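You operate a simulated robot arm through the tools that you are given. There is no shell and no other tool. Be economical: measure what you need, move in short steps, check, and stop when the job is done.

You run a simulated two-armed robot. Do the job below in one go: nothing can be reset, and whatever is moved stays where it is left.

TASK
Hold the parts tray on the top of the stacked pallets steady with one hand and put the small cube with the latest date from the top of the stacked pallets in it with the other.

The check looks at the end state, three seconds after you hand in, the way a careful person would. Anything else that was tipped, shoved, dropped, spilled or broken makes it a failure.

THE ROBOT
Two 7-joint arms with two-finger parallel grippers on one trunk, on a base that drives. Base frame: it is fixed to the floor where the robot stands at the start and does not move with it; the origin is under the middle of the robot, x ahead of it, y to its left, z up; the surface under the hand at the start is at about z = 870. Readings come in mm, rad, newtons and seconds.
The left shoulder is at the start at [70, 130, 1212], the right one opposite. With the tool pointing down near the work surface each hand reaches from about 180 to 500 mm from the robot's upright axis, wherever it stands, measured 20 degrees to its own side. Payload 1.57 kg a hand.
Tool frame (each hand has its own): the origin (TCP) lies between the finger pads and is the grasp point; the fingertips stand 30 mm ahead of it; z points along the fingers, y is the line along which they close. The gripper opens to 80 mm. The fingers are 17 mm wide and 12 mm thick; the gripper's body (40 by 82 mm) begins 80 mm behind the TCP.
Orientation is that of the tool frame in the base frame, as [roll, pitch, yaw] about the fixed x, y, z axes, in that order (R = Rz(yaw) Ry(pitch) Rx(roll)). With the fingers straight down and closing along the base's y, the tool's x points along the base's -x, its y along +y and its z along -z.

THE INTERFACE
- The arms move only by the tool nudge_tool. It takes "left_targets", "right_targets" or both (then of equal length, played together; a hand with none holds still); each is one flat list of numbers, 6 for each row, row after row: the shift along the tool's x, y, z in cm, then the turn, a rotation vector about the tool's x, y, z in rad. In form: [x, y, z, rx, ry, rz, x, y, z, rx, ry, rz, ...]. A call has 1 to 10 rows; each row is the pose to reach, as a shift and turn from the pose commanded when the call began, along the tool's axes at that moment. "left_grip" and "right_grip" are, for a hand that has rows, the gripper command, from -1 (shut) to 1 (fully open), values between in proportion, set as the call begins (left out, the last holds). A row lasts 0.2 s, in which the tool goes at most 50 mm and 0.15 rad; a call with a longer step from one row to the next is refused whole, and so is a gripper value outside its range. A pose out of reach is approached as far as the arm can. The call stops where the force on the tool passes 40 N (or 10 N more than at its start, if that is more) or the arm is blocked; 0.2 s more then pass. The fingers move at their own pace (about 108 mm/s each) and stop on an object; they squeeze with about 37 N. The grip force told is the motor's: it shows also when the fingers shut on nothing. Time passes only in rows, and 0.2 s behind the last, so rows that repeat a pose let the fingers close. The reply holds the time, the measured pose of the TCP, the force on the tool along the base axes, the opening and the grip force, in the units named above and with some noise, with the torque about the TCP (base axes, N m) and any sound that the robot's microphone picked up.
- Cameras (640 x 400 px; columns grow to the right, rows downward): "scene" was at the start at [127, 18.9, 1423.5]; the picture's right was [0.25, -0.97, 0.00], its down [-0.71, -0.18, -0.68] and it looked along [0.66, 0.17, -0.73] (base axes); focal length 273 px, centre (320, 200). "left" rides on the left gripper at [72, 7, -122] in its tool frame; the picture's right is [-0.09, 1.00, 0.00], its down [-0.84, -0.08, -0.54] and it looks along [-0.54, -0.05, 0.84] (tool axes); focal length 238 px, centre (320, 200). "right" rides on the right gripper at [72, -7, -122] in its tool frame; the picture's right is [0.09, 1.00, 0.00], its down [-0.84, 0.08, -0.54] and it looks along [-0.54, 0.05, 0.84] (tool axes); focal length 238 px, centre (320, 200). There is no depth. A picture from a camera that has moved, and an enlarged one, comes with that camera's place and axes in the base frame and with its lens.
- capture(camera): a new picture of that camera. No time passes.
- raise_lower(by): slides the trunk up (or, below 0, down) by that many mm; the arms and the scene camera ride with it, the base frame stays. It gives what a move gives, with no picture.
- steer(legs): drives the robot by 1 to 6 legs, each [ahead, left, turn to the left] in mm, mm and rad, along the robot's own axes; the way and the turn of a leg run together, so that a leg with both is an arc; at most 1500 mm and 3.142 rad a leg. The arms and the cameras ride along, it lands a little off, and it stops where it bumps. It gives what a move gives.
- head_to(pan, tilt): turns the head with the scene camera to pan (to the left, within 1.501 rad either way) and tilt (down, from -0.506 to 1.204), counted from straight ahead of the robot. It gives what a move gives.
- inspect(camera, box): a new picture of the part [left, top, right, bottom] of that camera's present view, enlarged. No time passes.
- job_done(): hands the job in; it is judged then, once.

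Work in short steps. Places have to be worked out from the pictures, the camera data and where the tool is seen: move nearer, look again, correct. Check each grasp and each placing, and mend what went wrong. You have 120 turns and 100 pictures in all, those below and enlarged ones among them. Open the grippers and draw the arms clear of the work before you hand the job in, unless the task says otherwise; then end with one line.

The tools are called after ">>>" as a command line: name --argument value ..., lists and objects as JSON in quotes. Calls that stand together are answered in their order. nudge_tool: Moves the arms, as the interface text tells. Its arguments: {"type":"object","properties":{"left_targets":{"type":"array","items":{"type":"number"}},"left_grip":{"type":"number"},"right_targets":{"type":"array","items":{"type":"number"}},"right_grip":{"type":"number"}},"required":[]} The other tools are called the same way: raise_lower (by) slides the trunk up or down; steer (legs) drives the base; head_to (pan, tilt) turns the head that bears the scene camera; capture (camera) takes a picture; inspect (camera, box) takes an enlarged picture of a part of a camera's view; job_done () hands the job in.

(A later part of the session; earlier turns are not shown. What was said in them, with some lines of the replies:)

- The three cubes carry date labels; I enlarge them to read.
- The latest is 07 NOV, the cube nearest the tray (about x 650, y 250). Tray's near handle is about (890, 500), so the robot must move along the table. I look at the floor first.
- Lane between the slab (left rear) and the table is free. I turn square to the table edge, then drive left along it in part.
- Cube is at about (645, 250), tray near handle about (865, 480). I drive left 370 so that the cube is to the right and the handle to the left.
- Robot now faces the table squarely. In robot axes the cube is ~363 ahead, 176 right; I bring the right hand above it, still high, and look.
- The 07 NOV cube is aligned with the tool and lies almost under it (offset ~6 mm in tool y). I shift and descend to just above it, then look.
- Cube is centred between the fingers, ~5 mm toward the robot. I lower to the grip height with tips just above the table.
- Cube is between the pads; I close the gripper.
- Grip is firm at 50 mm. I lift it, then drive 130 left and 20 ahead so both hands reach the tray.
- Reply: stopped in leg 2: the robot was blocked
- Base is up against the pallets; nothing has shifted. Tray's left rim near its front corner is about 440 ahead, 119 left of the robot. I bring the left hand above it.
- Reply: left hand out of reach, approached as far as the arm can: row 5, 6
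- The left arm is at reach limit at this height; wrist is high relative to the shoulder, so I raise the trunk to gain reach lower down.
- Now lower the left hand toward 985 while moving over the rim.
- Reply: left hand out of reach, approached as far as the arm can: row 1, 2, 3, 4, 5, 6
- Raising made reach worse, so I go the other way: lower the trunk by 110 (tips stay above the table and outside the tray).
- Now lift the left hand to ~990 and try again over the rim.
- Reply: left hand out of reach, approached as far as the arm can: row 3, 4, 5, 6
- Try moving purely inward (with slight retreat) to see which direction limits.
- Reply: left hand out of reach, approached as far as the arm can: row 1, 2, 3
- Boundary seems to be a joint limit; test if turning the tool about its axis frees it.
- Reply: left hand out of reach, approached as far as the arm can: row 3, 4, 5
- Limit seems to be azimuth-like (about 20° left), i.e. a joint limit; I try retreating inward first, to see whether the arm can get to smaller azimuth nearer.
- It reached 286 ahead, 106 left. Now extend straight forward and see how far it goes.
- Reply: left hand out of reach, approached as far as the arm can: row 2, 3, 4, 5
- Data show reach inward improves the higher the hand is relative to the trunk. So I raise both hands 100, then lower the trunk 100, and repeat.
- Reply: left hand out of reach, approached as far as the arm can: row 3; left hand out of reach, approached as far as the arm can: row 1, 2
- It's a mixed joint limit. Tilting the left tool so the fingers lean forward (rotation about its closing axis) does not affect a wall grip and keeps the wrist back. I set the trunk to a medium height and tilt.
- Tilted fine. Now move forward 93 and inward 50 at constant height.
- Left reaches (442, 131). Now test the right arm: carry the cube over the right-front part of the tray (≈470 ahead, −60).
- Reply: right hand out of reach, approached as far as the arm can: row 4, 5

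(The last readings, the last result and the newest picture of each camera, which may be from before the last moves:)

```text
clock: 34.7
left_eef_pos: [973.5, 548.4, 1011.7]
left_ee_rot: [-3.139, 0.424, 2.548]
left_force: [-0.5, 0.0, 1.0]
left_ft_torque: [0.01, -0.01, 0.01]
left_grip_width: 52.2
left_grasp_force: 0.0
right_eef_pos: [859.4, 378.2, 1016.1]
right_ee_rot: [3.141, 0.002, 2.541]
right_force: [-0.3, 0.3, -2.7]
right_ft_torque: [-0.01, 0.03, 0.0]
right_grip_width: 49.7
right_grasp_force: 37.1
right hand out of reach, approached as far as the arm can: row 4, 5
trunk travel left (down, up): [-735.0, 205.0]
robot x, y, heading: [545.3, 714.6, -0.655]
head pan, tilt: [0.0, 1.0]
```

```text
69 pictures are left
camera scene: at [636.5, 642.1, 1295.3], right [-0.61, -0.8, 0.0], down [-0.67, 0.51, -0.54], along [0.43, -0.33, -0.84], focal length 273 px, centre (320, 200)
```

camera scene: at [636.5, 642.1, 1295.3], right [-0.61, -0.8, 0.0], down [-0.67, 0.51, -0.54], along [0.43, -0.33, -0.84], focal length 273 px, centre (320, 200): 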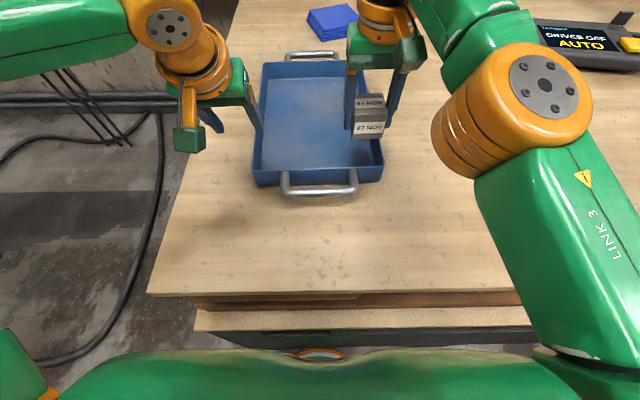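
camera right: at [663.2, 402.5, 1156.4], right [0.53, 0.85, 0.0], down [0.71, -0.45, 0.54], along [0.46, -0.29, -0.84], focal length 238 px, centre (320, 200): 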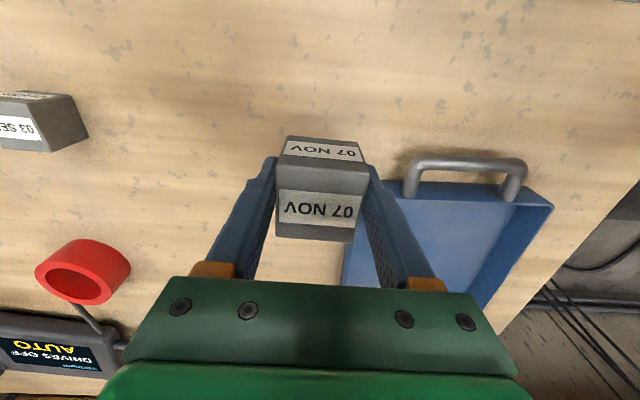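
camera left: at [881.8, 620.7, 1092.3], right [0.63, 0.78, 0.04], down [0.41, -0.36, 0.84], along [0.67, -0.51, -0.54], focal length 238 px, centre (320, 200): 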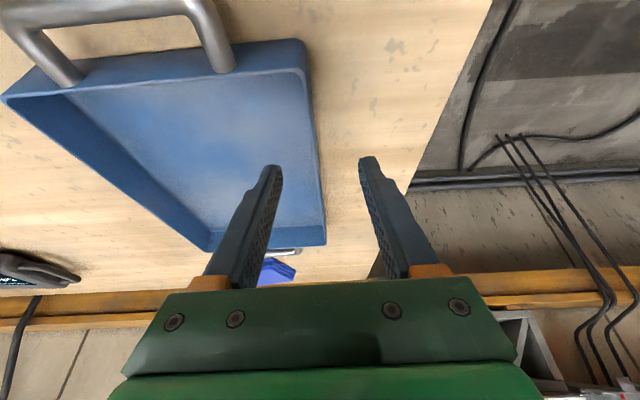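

Right can get to (455, −75); good. Now set the left grip: the rim is ~9 mm inward of the left finger midline. I shift and descend 50 vertically, then look.

>>> nudge_tool --left_targets '[1.0, -0.9, 2.3, 0, 0, 0, 2.06, -0.9, 4.56, 0, 0, 0, 2.06, -0.9, 4.56, 0, 0, 0]'

>>> capture --camera "left"

>>> inspect --camera "scene" --box '[160, 60, 420, 220]'

```text
clock: 35.5
left_eef_pos: [968.6, 543.0, 961.8]
left_ee_rot: [-3.139, 0.424, 2.548]
left_force: [-0.3, -0.9, -0.3]
left_ft_torque: [0.02, -0.01, -0.02]
left_grip_width: 51.9
left_grasp_force: 0.0
right_eef_pos: [859.6, 379.2, 1016.8]
right_ee_rot: [-3.141, -0.001, 2.539]
right_force: [0.2, -0.1, -3.2]
right_ft_torque: [0.04, -0.01, -0.02]
right_grip_width: 49.7
right_grasp_force: 37.1
trunk travel left (down, up): [-735.0, 205.0]
robot x, y, heading: [542.2, 719.3, -0.651]
head pan, tilt: [0.0, 1.0]
```

```text
68 pictures are left
camera left: at [876.7, 612.9, 1042.1], right [0.63, 0.78, 0.03], down [0.41, -0.36, 0.84], along [0.66, -0.51, -0.54], focal length 238 px, centre (320, 200)
```

left: 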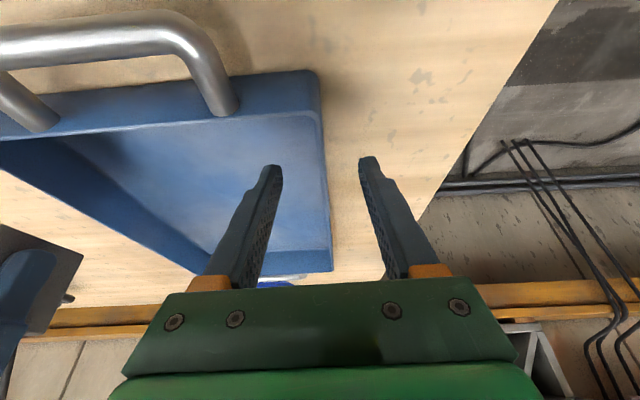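

```text
2.46 times, centred on (290, 140) of scene
camera zoom: at [637.3, 643.1, 1295.3], right [-0.61, -0.8, 0.0], down [-0.67, 0.51, -0.54], along [0.43, -0.33, -0.84], focal length 672 px, centre (394, 348)
```

zoom: 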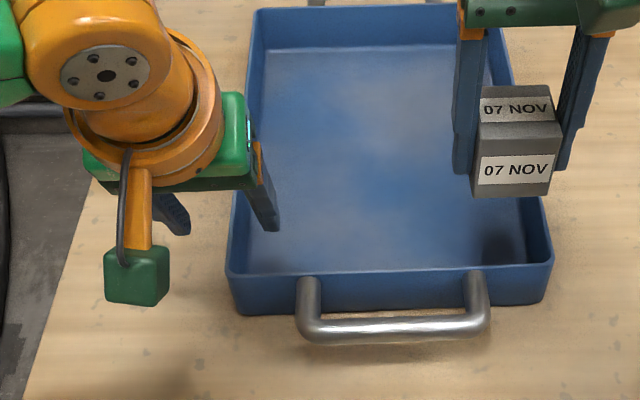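

Rim lies centred between the fingers. Descend 28 more.

>>> nudge_tool --left_targets '[0.6, 0.1, 1.3, 0, 0, 0, 1.15, 0.1, 2.55, 0, 0, 0, 1.15, 0.1, 2.55, 0, 0, 0]'

>>> capture --camera "left"

>>> inspect --camera "scene" --box '[160, 60, 420, 220]'

```text
clock: 36.3
left_eef_pos: [968.6, 543.6, 933.3]
left_ee_rot: [-3.136, 0.425, 2.548]
left_force: [0.0, 0.1, 0.4]
left_ft_torque: [0.03, 0.03, 0.0]
left_grip_width: 51.8
left_grasp_force: 0.1
right_eef_pos: [859.3, 380.2, 1017.2]
right_ee_rot: [-3.141, 0.0, 2.54]
right_force: [-0.2, 0.3, -2.7]
right_ft_torque: [0.0, 0.01, 0.0]
right_grip_width: 49.5
right_grasp_force: 36.5
trunk travel left (down, up): [-735.0, 205.0]
robot x, y, heading: [539.4, 718.1, -0.648]
head pan, tilt: [0.0, 1.0]
```

```text
66 pictures are left
camera left: at [877.6, 614.8, 1014.3], right [0.63, 0.78, 0.03], down [0.41, -0.36, 0.84], along [0.66, -0.51, -0.54], focal length 238 px, centre (320, 200)
```

left: 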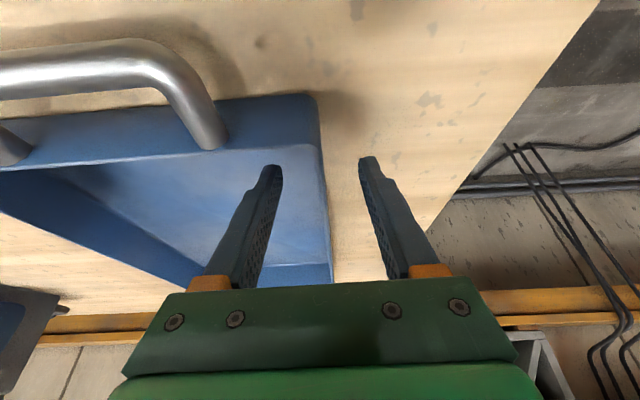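

```text
2.46 times, centred on (290, 140) of scene
camera zoom: at [637.3, 642.8, 1295.2], right [-0.61, -0.8, 0.0], down [-0.67, 0.51, -0.54], along [0.43, -0.33, -0.84], focal length 672 px, centre (394, 348)
```

zoom: 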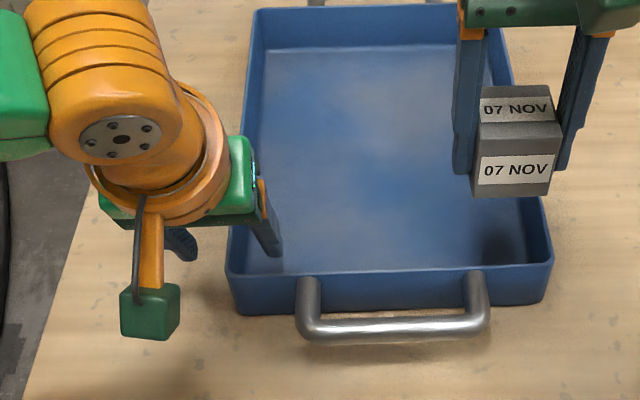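

Fingers straddle the left wall. I go down 10 mm more for overlap, then close gently onto the wall.

>>> nudge_tool --left_targets '[0.41, 0.1, 0.91, 0, 0, 0, 0.41, 0.1, 0.91, 0, 0, 0]'

>>> nudge_tool --left_targets '[0, 0, 0, 0, 0, 0]' --left_grip -0.5

>>> capture --camera "left"

>>> inspect --camera "scene" --box '[160, 60, 420, 220]'

```text
clock: 36.9
left_eef_pos: [969.9, 546.2, 923.3]
left_ee_rot: [-3.137, 0.425, 2.548]
left_force: [0.1, 0.0, 0.0]
left_ft_torque: [0.01, 0.0, 0.03]
left_grip_width: 52.1
left_grasp_force: 0.1
right_eef_pos: [859.1, 378.7, 1016.9]
right_ee_rot: [3.141, -0.001, 2.539]
right_force: [0.8, 0.5, -2.7]
right_ft_torque: [0.02, 0.01, -0.01]
right_grip_width: 49.9
right_grasp_force: 37.0
trunk travel left (down, up): [-735.0, 205.0]
robot x, y, heading: [542.9, 718.8, -0.652]
head pan, tilt: [0.0, 1.0]
```

```text
clock: 37.3
left_eef_pos: [969.8, 545.7, 924.5]
left_ee_rot: [-3.137, 0.424, 2.547]
left_force: [0.2, 0.6, 0.5]
left_ft_torque: [-0.01, 0.03, 0.0]
left_grip_width: 19.8
left_grasp_force: 0.1
right_eef_pos: [860.9, 378.9, 1016.6]
right_ee_rot: [3.141, 0.0, 2.539]
right_force: [0.6, -0.4, -2.9]
right_ft_torque: [-0.02, 0.03, -0.02]
right_grip_width: 49.7
right_grasp_force: 36.8
trunk travel left (down, up): [-735.0, 205.0]
robot x, y, heading: [541.1, 717.8, -0.647]
head pan, tilt: [0.0, 1.0]
```

```text
64 pictures are left
camera left: at [878.3, 617.2, 1004.7], right [0.63, 0.78, 0.03], down [0.41, -0.36, 0.84], along [0.66, -0.51, -0.54], focal length 238 px, centre (320, 200)
```

left: 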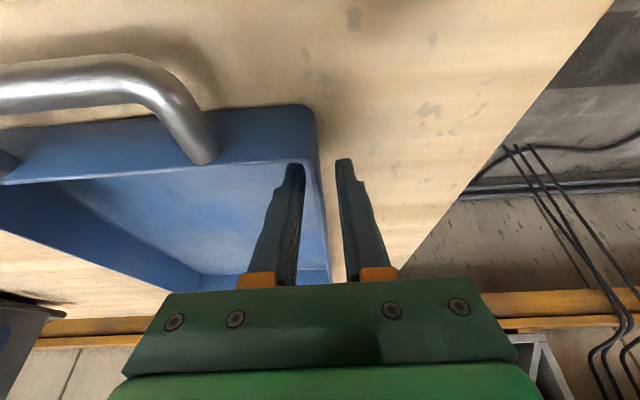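

```text
2.46 times, centred on (290, 140) of scene
camera zoom: at [637.5, 642.8, 1295.2], right [-0.61, -0.8, 0.0], down [-0.67, 0.51, -0.54], along [0.43, -0.33, -0.84], focal length 672 px, centre (394, 348)
```

zoom: 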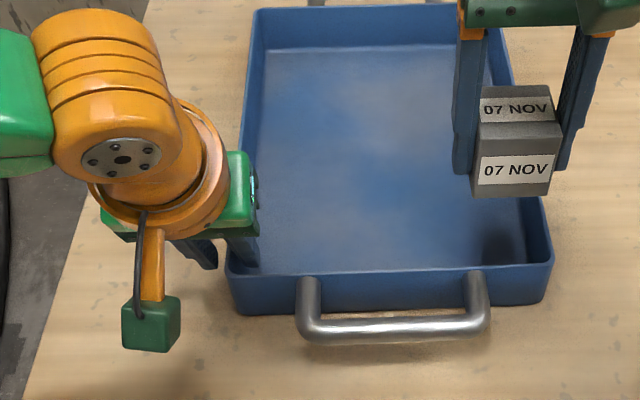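

Wall is centred between the fingers; close fully.

>>> nudge_tool --left_targets '[0, 0, 0, 0, 0, 0, 0, 0, 0, 0, 0, 0]' --left_grip -1

>>> capture --camera "left"

>>> capture --camera "right"

>>> inspect --camera "scene" --box '[160, 60, 420, 220]'

```text
clock: 37.9
left_eef_pos: [969.4, 545.8, 923.6]
left_ee_rot: [-3.137, 0.425, 2.548]
left_force: [0.2, -1.1, 1.2]
left_ft_torque: [0.0, 0.04, -0.49]
left_grip_width: 4.1
left_grasp_force: 24.7
right_eef_pos: [861.8, 379.8, 1017.0]
right_ee_rot: [-3.141, 0.0, 2.539]
right_force: [0.0, -0.2, -2.9]
right_ft_torque: [-0.03, 0.01, 0.01]
right_grip_width: 49.5
right_grasp_force: 36.8
trunk travel left (down, up): [-735.0, 205.0]
robot x, y, heading: [545.9, 716.8, -0.649]
head pan, tilt: [0.0, 1.0]
```

```text
62 pictures are left
camera left: at [878.1, 617.0, 1004.8], right [0.63, 0.78, 0.03], down [0.4, -0.36, 0.84], along [0.66, -0.51, -0.54], focal length 238 px, centre (320, 200)
```

left: 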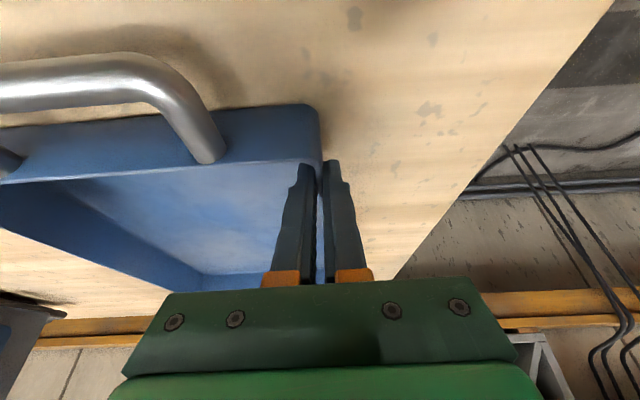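

```text
61 pictures are left
camera right: at [797.7, 415.3, 1138.4], right [0.49, 0.87, 0.0], down [0.73, -0.41, 0.54], along [0.47, -0.26, -0.84], focal length 238 px, centre (320, 200)
```

right: 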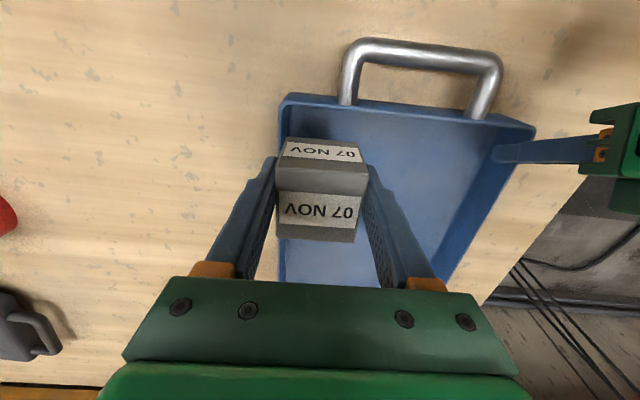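

```text
2.46 times, centred on (290, 140) of scene
camera zoom: at [637.3, 642.6, 1295.2], right [-0.61, -0.8, 0.0], down [-0.67, 0.51, -0.54], along [0.43, -0.33, -0.84], focal length 672 px, centre (394, 348)
```

zoom: 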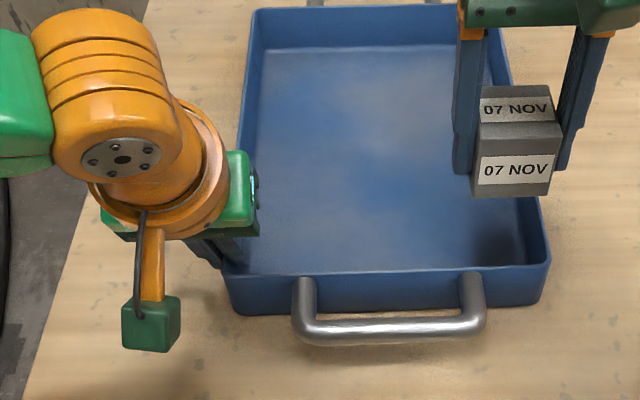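

Tray wall is held (4 mm, firm). The right hand needs ~28 mm more left and ~15 mm further ahead to clear the right and front walls; I lower to z≈972 (cube still above rim) and try.

>>> nudge_tool --right_targets '[0, 0, 2.2, 0, 0, 0, 0, 0, 4.4, 0, 0, 0, -0.8, 1.4, 4.4, 0, 0, 0, -1.5, 2.8, 4.4, 0, 0, 0, -1.5, 2.8, 4.4, 0, 0, 0]'

>>> capture --camera "right"

```text
clock: 39.1
left_eef_pos: [970.3, 546.2, 924.5]
left_ee_rot: [-3.138, 0.423, 2.548]
left_force: [-1.0, -0.6, 1.5]
left_ft_torque: [0.13, 0.14, -0.48]
left_grip_width: 3.8
left_grasp_force: 24.2
right_eef_pos: [878.7, 393.9, 970.6]
right_ee_rot: [3.139, 0.002, 2.539]
right_force: [0.3, 0.5, -3.6]
right_ft_torque: [0.0, 0.01, 0.02]
right_grip_width: 49.9
right_grasp_force: 37.0
right hand out of reach, approached as far as the arm can: row 4, 5
trunk travel left (down, up): [-735.0, 205.0]
robot x, y, heading: [541.8, 721.0, -0.65]
head pan, tilt: [0.0, 1.0]
```

```text
59 pictures are left
camera right: at [815.8, 430.1, 1092.1], right [0.49, 0.87, 0.0], down [0.73, -0.41, 0.54], along [0.47, -0.26, -0.84], focal length 238 px, centre (320, 200)
```

right: 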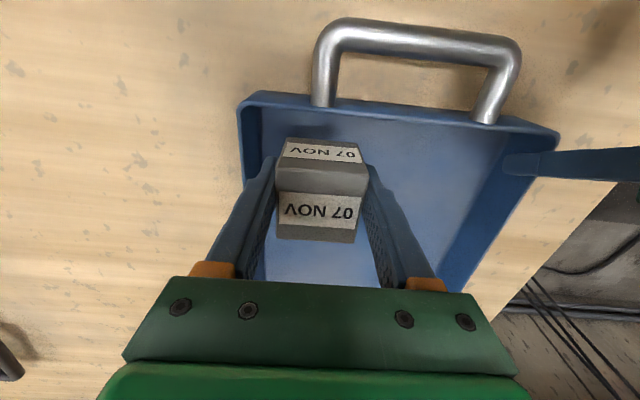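

Moved most of the way: ~11 mm finger margin to the right wall, ~7 mm to the front wall. Check via scene zoom and try a little further forward while lowering slightly.

>>> nudge_tool --right_targets '[-0.4, 0, 0.7, 0, 0, 0, -0.8, 0, 1.2, 0, 0, 0, -0.8, 0, 1.2, 0, 0, 0]'

>>> inspect --camera "scene" --box '[220, 50, 420, 220]'

>>> inspect --camera "right" --box '[200, 60, 440, 260]'

```text
clock: 39.9
left_eef_pos: [969.1, 545.2, 923.9]
left_ee_rot: [-3.138, 0.424, 2.548]
left_force: [-1.8, -0.5, -0.8]
left_ft_torque: [0.04, 0.09, -0.48]
left_grip_width: 3.7
left_grasp_force: 24.6
right_eef_pos: [879.2, 388.8, 957.4]
right_ee_rot: [3.141, 0.0, 2.541]
right_force: [0.5, 0.8, -2.6]
right_ft_torque: [0.01, 0.04, 0.01]
right_grip_width: 49.5
right_grasp_force: 36.8
right hand out of reach, approached as far as the arm can: row 2, 3
trunk travel left (down, up): [-735.0, 205.0]
robot x, y, heading: [541.3, 717.2, -0.649]
head pan, tilt: [0.0, 1.0]
```

```text
2.35 times, centred on (320, 135) of scene
camera zoom: at [637.0, 642.7, 1295.3], right [-0.61, -0.8, 0.0], down [-0.67, 0.51, -0.54], along [0.43, -0.33, -0.84], focal length 642 px, centre (320, 353)
```

zoom: 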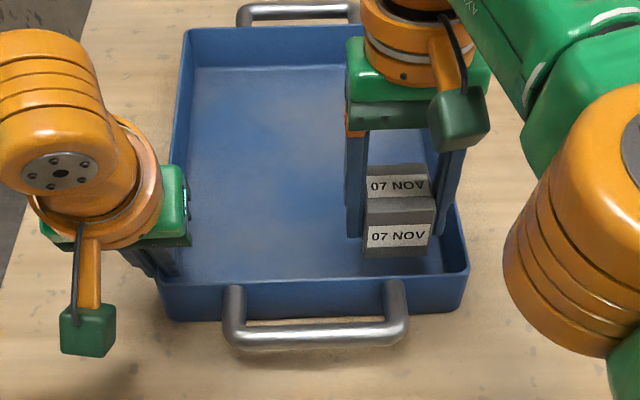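

```text
2.00 times, centred on (320, 160) of right
camera zoom: at [815.7, 424.4, 1078.9], right [0.49, 0.87, 0.0], down [0.73, -0.41, 0.54], along [0.47, -0.26, -0.84], focal length 477 px, centre (320, 280)
```

zoom: 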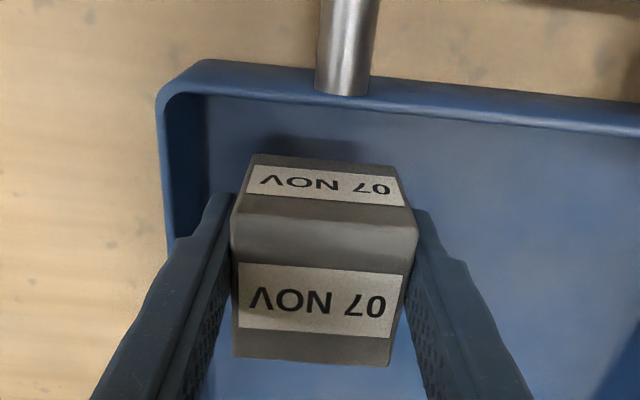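

Cube is clear of both walls. Lower straight down 33 mm.

>>> nudge_tool --right_targets '[0, 0, 1.2, 0, 0, 0, 0, 0, 2.4, 0, 0, 0, 0, 0, 3.3, 0, 0, 0]'

>>> inspect --camera "scene" --box '[220, 50, 420, 220]'

>>> inspect --camera "right" --box '[200, 60, 440, 260]'

```text
clock: 40.7
left_eef_pos: [968.3, 546.8, 924.9]
left_ee_rot: [-3.14, 0.425, 2.547]
left_force: [-2.1, 0.7, 0.2]
left_ft_torque: [0.0, -0.03, -0.46]
left_grip_width: 3.9
left_grasp_force: 24.4
right_eef_pos: [881.7, 388.9, 924.7]
right_ee_rot: [3.14, -0.001, 2.54]
right_force: [0.3, -0.1, -3.0]
right_ft_torque: [0.01, 0.05, -0.03]
right_grip_width: 49.8
right_grasp_force: 37.3
trunk travel left (down, up): [-735.0, 205.0]
robot x, y, heading: [539.4, 715.5, -0.653]
head pan, tilt: [0.0, 1.0]
```

```text
2.35 times, centred on (320, 135) of scene
camera zoom: at [637.0, 642.7, 1295.3], right [-0.61, -0.8, 0.0], down [-0.67, 0.51, -0.54], along [0.43, -0.33, -0.84], focal length 642 px, centre (320, 353)
```

zoom: 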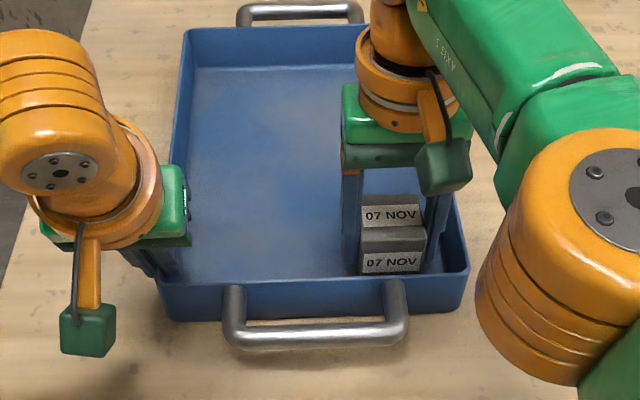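

```text
2.00 times, centred on (320, 160) of right
camera zoom: at [818.9, 423.9, 1046.1], right [0.49, 0.87, 0.0], down [0.73, -0.41, 0.54], along [0.47, -0.26, -0.84], focal length 477 px, centre (320, 280)
```

zoom: 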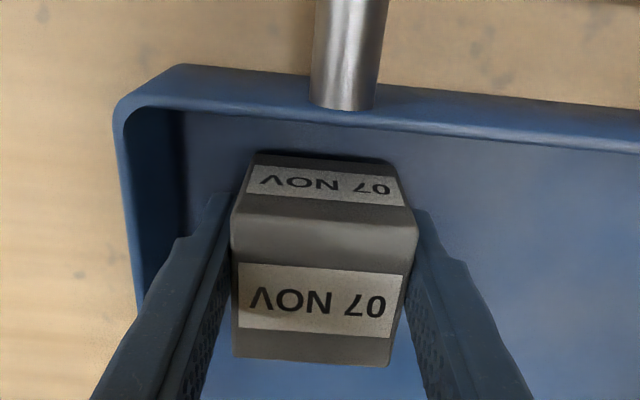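

Still clear. Lower a further 6 mm and watch the force.

>>> nudge_tool --right_targets '[0, 0, 0.3, 0, 0, 0, 0, 0, 0.6, 0, 0, 0]'

```text
clock: 41.3
left_eef_pos: [969.7, 545.7, 923.7]
left_ee_rot: [-3.137, 0.422, 2.548]
left_force: [-1.7, 0.2, -0.1]
left_ft_torque: [0.06, 0.02, -0.46]
left_grip_width: 3.7
left_grasp_force: 25.2
right_eef_pos: [881.1, 386.6, 918.2]
right_ee_rot: [3.141, -0.002, 2.539]
right_force: [0.6, 0.7, -3.0]
right_ft_torque: [0.0, 0.04, -0.02]
right_grip_width: 49.5
right_grasp_force: 37.3
right hand out of reach, approached as far as the arm can: row 2
trunk travel left (down, up): [-735.0, 205.0]
robot x, y, heading: [542.7, 719.1, -0.652]
head pan, tilt: [0.0, 1.0]
```

No contact yet. Lower 4 more with a tiny retreat for reach.

>>> nudge_tool --right_targets '[0.15, -0.1, 0.2, 0, 0, 0, 0.3, -0.1, 0.5, 0, 0, 0]'

>>> inspect --camera "right" --box '[200, 60, 440, 260]'

```text
clock: 41.9
left_eef_pos: [969.1, 545.6, 924.8]
left_ee_rot: [-3.138, 0.424, 2.548]
left_force: [0.3, -1.2, -0.7]
left_ft_torque: [0.07, 0.05, -0.41]
left_grip_width: 3.8
left_grasp_force: 24.4
right_eef_pos: [882.4, 388.1, 912.8]
right_ee_rot: [3.14, 0.0, 2.54]
right_force: [-1.2, 0.9, 1.7]
right_ft_torque: [-0.03, -0.08, -0.04]
right_grip_width: 50.0
right_grasp_force: 36.7
right hand out of reach, approached as far as the arm can: row 2
trunk travel left (down, up): [-735.0, 205.0]
robot x, y, heading: [541.7, 718.5, -0.649]
head pan, tilt: [0.0, 1.0]
```

```text
2.00 times, centred on (320, 160) of right
camera zoom: at [819.4, 423.0, 1035.2], right [0.49, 0.87, 0.0], down [0.73, -0.41, 0.54], along [0.47, -0.26, -0.84], focal length 477 px, centre (320, 280)
```

zoom: 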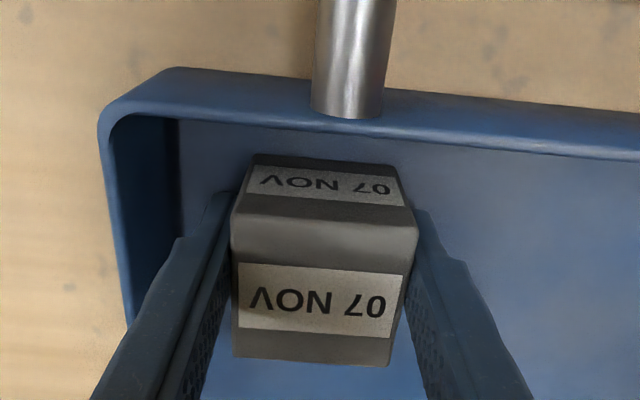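

Vertical force flipped sign (cube weight taken): it rests on the tray floor. Open partly to 62 mm, staying clear of the right wall.

>>> nudge_tool --right_targets '[0, 0, 0, 0, 0, 0, 0, 0, 0, 0, 0, 0]' --right_grip 0.5

>>> inspect --camera "right" --box '[200, 60, 440, 260]'

```text
clock: 42.5
left_eef_pos: [968.7, 545.9, 924.0]
left_ee_rot: [-3.137, 0.423, 2.548]
left_force: [-0.7, -2.0, 0.0]
left_ft_torque: [0.03, 0.02, -0.47]
left_grip_width: 3.8
left_grasp_force: 24.7
right_eef_pos: [882.6, 387.2, 913.5]
right_ee_rot: [-3.141, -0.003, 2.538]
right_force: [0.8, 0.1, 0.1]
right_ft_torque: [-0.02, -0.03, 0.03]
right_grip_width: 60.1
right_grasp_force: 0.1
trunk travel left (down, up): [-735.0, 205.0]
robot x, y, heading: [542.4, 715.4, -0.65]
head pan, tilt: [0.0, 1.0]
```

```text
2.00 times, centred on (320, 160) of right
camera zoom: at [819.4, 423.1, 1035.0], right [0.49, 0.87, 0.0], down [0.73, -0.41, 0.54], along [0.47, -0.26, -0.84], focal length 477 px, centre (320, 280)
```

zoom: 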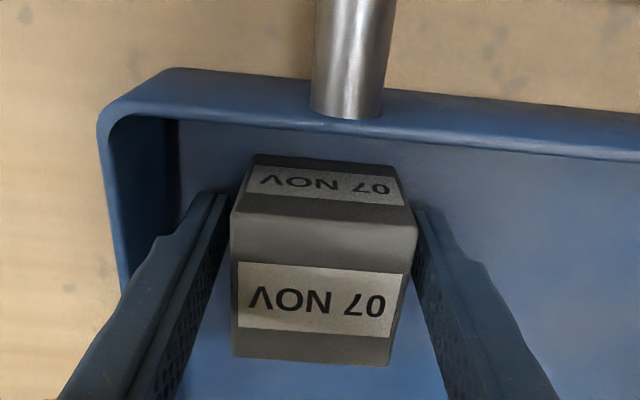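

Free on both sides. Raise the right hand straight up, then withdraw it back and right.

>>> nudge_tool --right_targets '[0, 0, -2, 0, 0, 0, 0, 0, -4.2, 0, 0, 0, 0, -0.2, -7, 0, 0, 0, 1, -1, -10, 0, 0, 0]'

>>> inspect --camera "scene" --box '[220, 50, 420, 220]'

```text
clock: 43.5
left_eef_pos: [969.2, 546.0, 923.6]
left_ee_rot: [-3.139, 0.425, 2.55]
left_force: [-0.2, -0.9, -0.3]
left_ft_torque: [0.0, -0.1, -0.41]
left_grip_width: 3.7
left_grasp_force: 24.9
right_eef_pos: [863.1, 386.1, 1014.3]
right_ee_rot: [3.141, 0.001, 2.541]
right_force: [-0.5, 0.2, 0.5]
right_ft_torque: [-0.01, 0.0, 0.02]
right_grip_width: 59.9
right_grasp_force: 0.0
right hand out of reach, approached as far as the arm can: row 2, 3, 4
trunk travel left (down, up): [-735.0, 205.0]
robot x, y, heading: [541.2, 719.6, -0.655]
head pan, tilt: [0.0, 1.0]
```

```text
2.35 times, centred on (320, 135) of scene
camera zoom: at [636.9, 642.8, 1295.3], right [-0.61, -0.8, 0.0], down [-0.67, 0.51, -0.54], along [0.43, -0.33, -0.84], focal length 642 px, centre (320, 353)
```

zoom: 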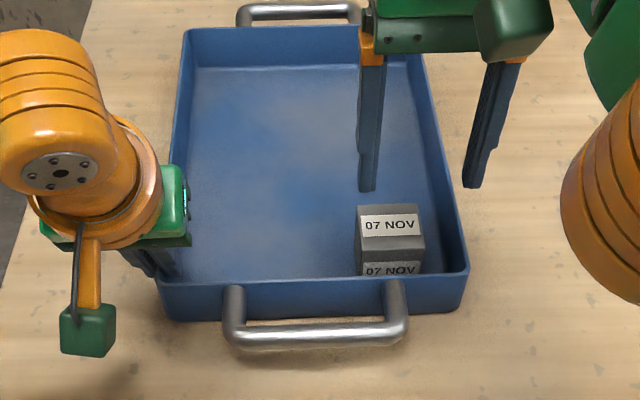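

Cube sits flat in the tray. Withdraw the right hand back and to the right, then release the left.

>>> nudge_tool --right_targets '[2.5, -2.5, -1, 0, 0, 0, 5, -5, -2, 0, 0, 0, 7.5, -7.5, -3, 0, 0, 0, 10, -10, -4, 0, 0, 0]'

>>> nudge_tool --left_targets '[0, 0, 0, 0, 0, 0, 0, 0, 0, 0, 0, 0]' --left_grip -0.4

>>> capture --camera "left"

```text
clock: 44.5
left_eef_pos: [969.9, 545.5, 923.1]
left_ee_rot: [-3.136, 0.424, 2.549]
left_force: [-2.8, 0.3, -0.5]
left_ft_torque: [0.08, -0.24, -0.2]
left_grip_width: 3.8
left_grasp_force: 25.0
right_eef_pos: [819.6, 342.6, 1070.4]
right_ee_rot: [-3.141, 0.0, 2.541]
right_force: [0.2, 0.4, -0.5]
right_ft_torque: [-0.03, -0.03, -0.04]
right_grip_width: 60.1
right_grasp_force: 0.1
right hand out of reach, approached as far as the arm can: row 1, 2, 3, 4
trunk travel left (down, up): [-735.0, 205.0]
robot x, y, heading: [542.4, 714.2, -0.648]
head pan, tilt: [0.0, 1.0]
```

```text
clock: 45.1
left_eef_pos: [969.3, 546.1, 924.1]
left_ee_rot: [-3.136, 0.425, 2.548]
left_force: [0.1, 0.0, 0.7]
left_ft_torque: [0.0, -0.01, 0.01]
left_grip_width: 24.1
left_grasp_force: 0.0
right_eef_pos: [818.8, 342.9, 1070.6]
right_ee_rot: [3.141, 0.001, 2.538]
right_force: [0.0, 0.0, 0.5]
right_ft_torque: [0.03, 0.03, 0.01]
right_grip_width: 59.7
right_grasp_force: 0.0
trunk travel left (down, up): [-735.0, 205.0]
robot x, y, heading: [541.8, 717.2, -0.651]
head pan, tilt: [0.0, 1.0]
```

```text
51 pictures are left
camera left: at [877.9, 617.5, 1004.9], right [0.63, 0.78, 0.03], down [0.41, -0.36, 0.84], along [0.66, -0.51, -0.54], focal length 238 px, centre (320, 200)
```

left: 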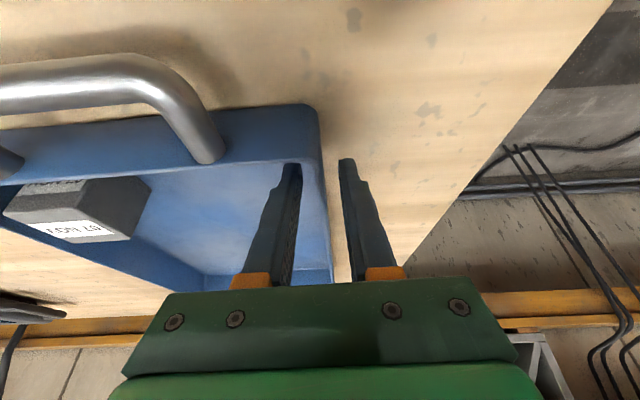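

Tray released, fingers clear of the wall both sides. Lift the left hand vertically, then draw it back and left.

>>> nudge_tool --left_targets '[-1.2, 0, -2.7, 0, 0, 0, -2.5, 0, -5.5, 0, 0, 0, -3.3, 0, -8, 0, 0, 0, 0, 2, -9.5, 0, 0, 0, 3, 4, -11, 0, 0, 0, 5, 6, -12, 0, 0, 0]'

>>> capture --camera "scene"

```text
clock: 46.5
left_eef_pos: [923.8, 646.5, 1012.2]
left_ee_rot: [-3.136, 0.426, 2.552]
left_force: [-0.3, -0.4, -0.1]
left_ft_torque: [-0.02, 0.03, -0.01]
left_grip_width: 24.1
left_grasp_force: 0.1
right_eef_pos: [818.5, 343.5, 1070.8]
right_ee_rot: [3.141, 0.0, 2.54]
right_force: [-0.1, 0.2, 0.3]
right_ft_torque: [-0.01, 0.01, 0.01]
right_grip_width: 60.1
right_grasp_force: 0.0
trunk travel left (down, up): [-735.0, 205.0]
robot x, y, heading: [540.4, 718.1, -0.65]
head pan, tilt: [0.0, 1.0]
```

```text
50 pictures are left
camera scene: at [636.7, 644.4, 1295.4], right [-0.61, -0.8, 0.0], down [-0.67, 0.51, -0.54], along [0.43, -0.33, -0.84], focal length 273 px, centre (320, 200)
```

scene: 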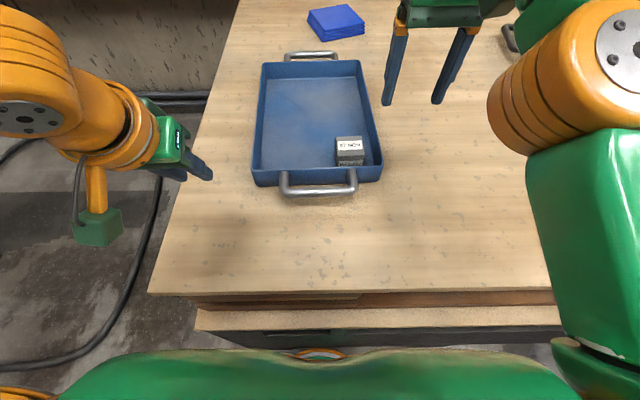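

Cube in the tray, tray upright. I open both grippers, and check that other cubes on the right were not disturbed by the right elbow.

>>> nudge_tool --left_targets '[0, 0, -1, 0, 0, 0]' --right_targets '[1, -1, -1, 0, 0, 0]' --left_grip 1 --right_grip 1

>>> head_to --pan -0.6 --tilt 0.8

>>> capture --camera "scene"

>>> capture --camera "right"

```text
clock: 46.9
left_eef_pos: [919.2, 647.8, 1022.4]
left_ee_rot: [-3.139, 0.425, 2.548]
left_force: [-0.4, 0.6, -0.2]
left_ft_torque: [0.03, 0.01, 0.01]
left_grip_width: 80.0
left_grasp_force: 0.0
right_eef_pos: [804.1, 340.1, 1081.2]
right_ee_rot: [3.14, 0.002, 2.54]
right_force: [-0.5, 0.3, -0.1]
right_ft_torque: [0.01, -0.03, -0.02]
right_grip_width: 79.9
right_grasp_force: 0.2
trunk travel left (down, up): [-735.0, 205.0]
robot x, y, heading: [546.3, 713.1, -0.657]
head pan, tilt: [0.0, 1.0]
```

```text
clock: 47.9
left_eef_pos: [921.3, 647.7, 1021.3]
left_ee_rot: [-3.139, 0.425, 2.548]
left_force: [-0.6, -0.1, -0.3]
left_ft_torque: [-0.02, 0.0, 0.0]
left_grip_width: 80.0
left_grasp_force: 0.1
right_eef_pos: [805.5, 340.6, 1080.1]
right_ee_rot: [3.141, 0.003, 2.539]
right_force: [-0.7, 0.6, 0.2]
right_ft_torque: [0.0, -0.01, -0.02]
right_grip_width: 79.9
right_grasp_force: 0.0
trunk travel left (down, up): [-735.0, 205.0]
robot x, y, heading: [543.3, 718.0, -0.649]
head pan, tilt: [-0.6, 0.799]
```

```text
49 pictures are left
camera scene: at [607.0, 609.1, 1310.4], right [-0.95, -0.31, 0.0], down [-0.23, 0.68, -0.7], along [0.22, -0.66, -0.72], focal length 273 px, centre (320, 200)
```

scene: 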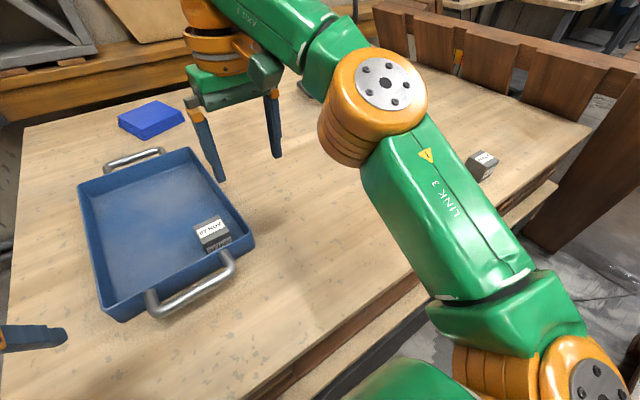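

```text
48 pictures are left
camera right: at [742.6, 376.4, 1202.1], right [0.49, 0.87, 0.0], down [0.73, -0.41, 0.54], along [0.47, -0.26, -0.84], focal length 238 px, centre (320, 200)
```

right: 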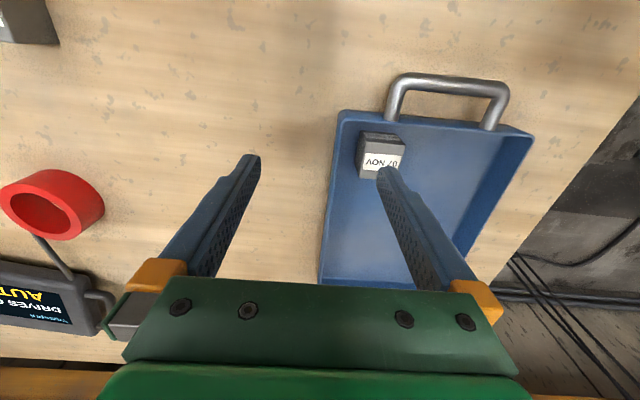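

The other cubes, tape and case are undisturbed, and both hands are open and clear. Handing in.

>>> job_done

```text
The job is handed in.
```

The 07 NOV cube, the latest of the three dates, is lying flat in the parts tray. The left hand gripped the tray's side wall while the right hand put the cube in. Both grippers are open and drawn clear, and I saw nothing else on the pallets disturbed.
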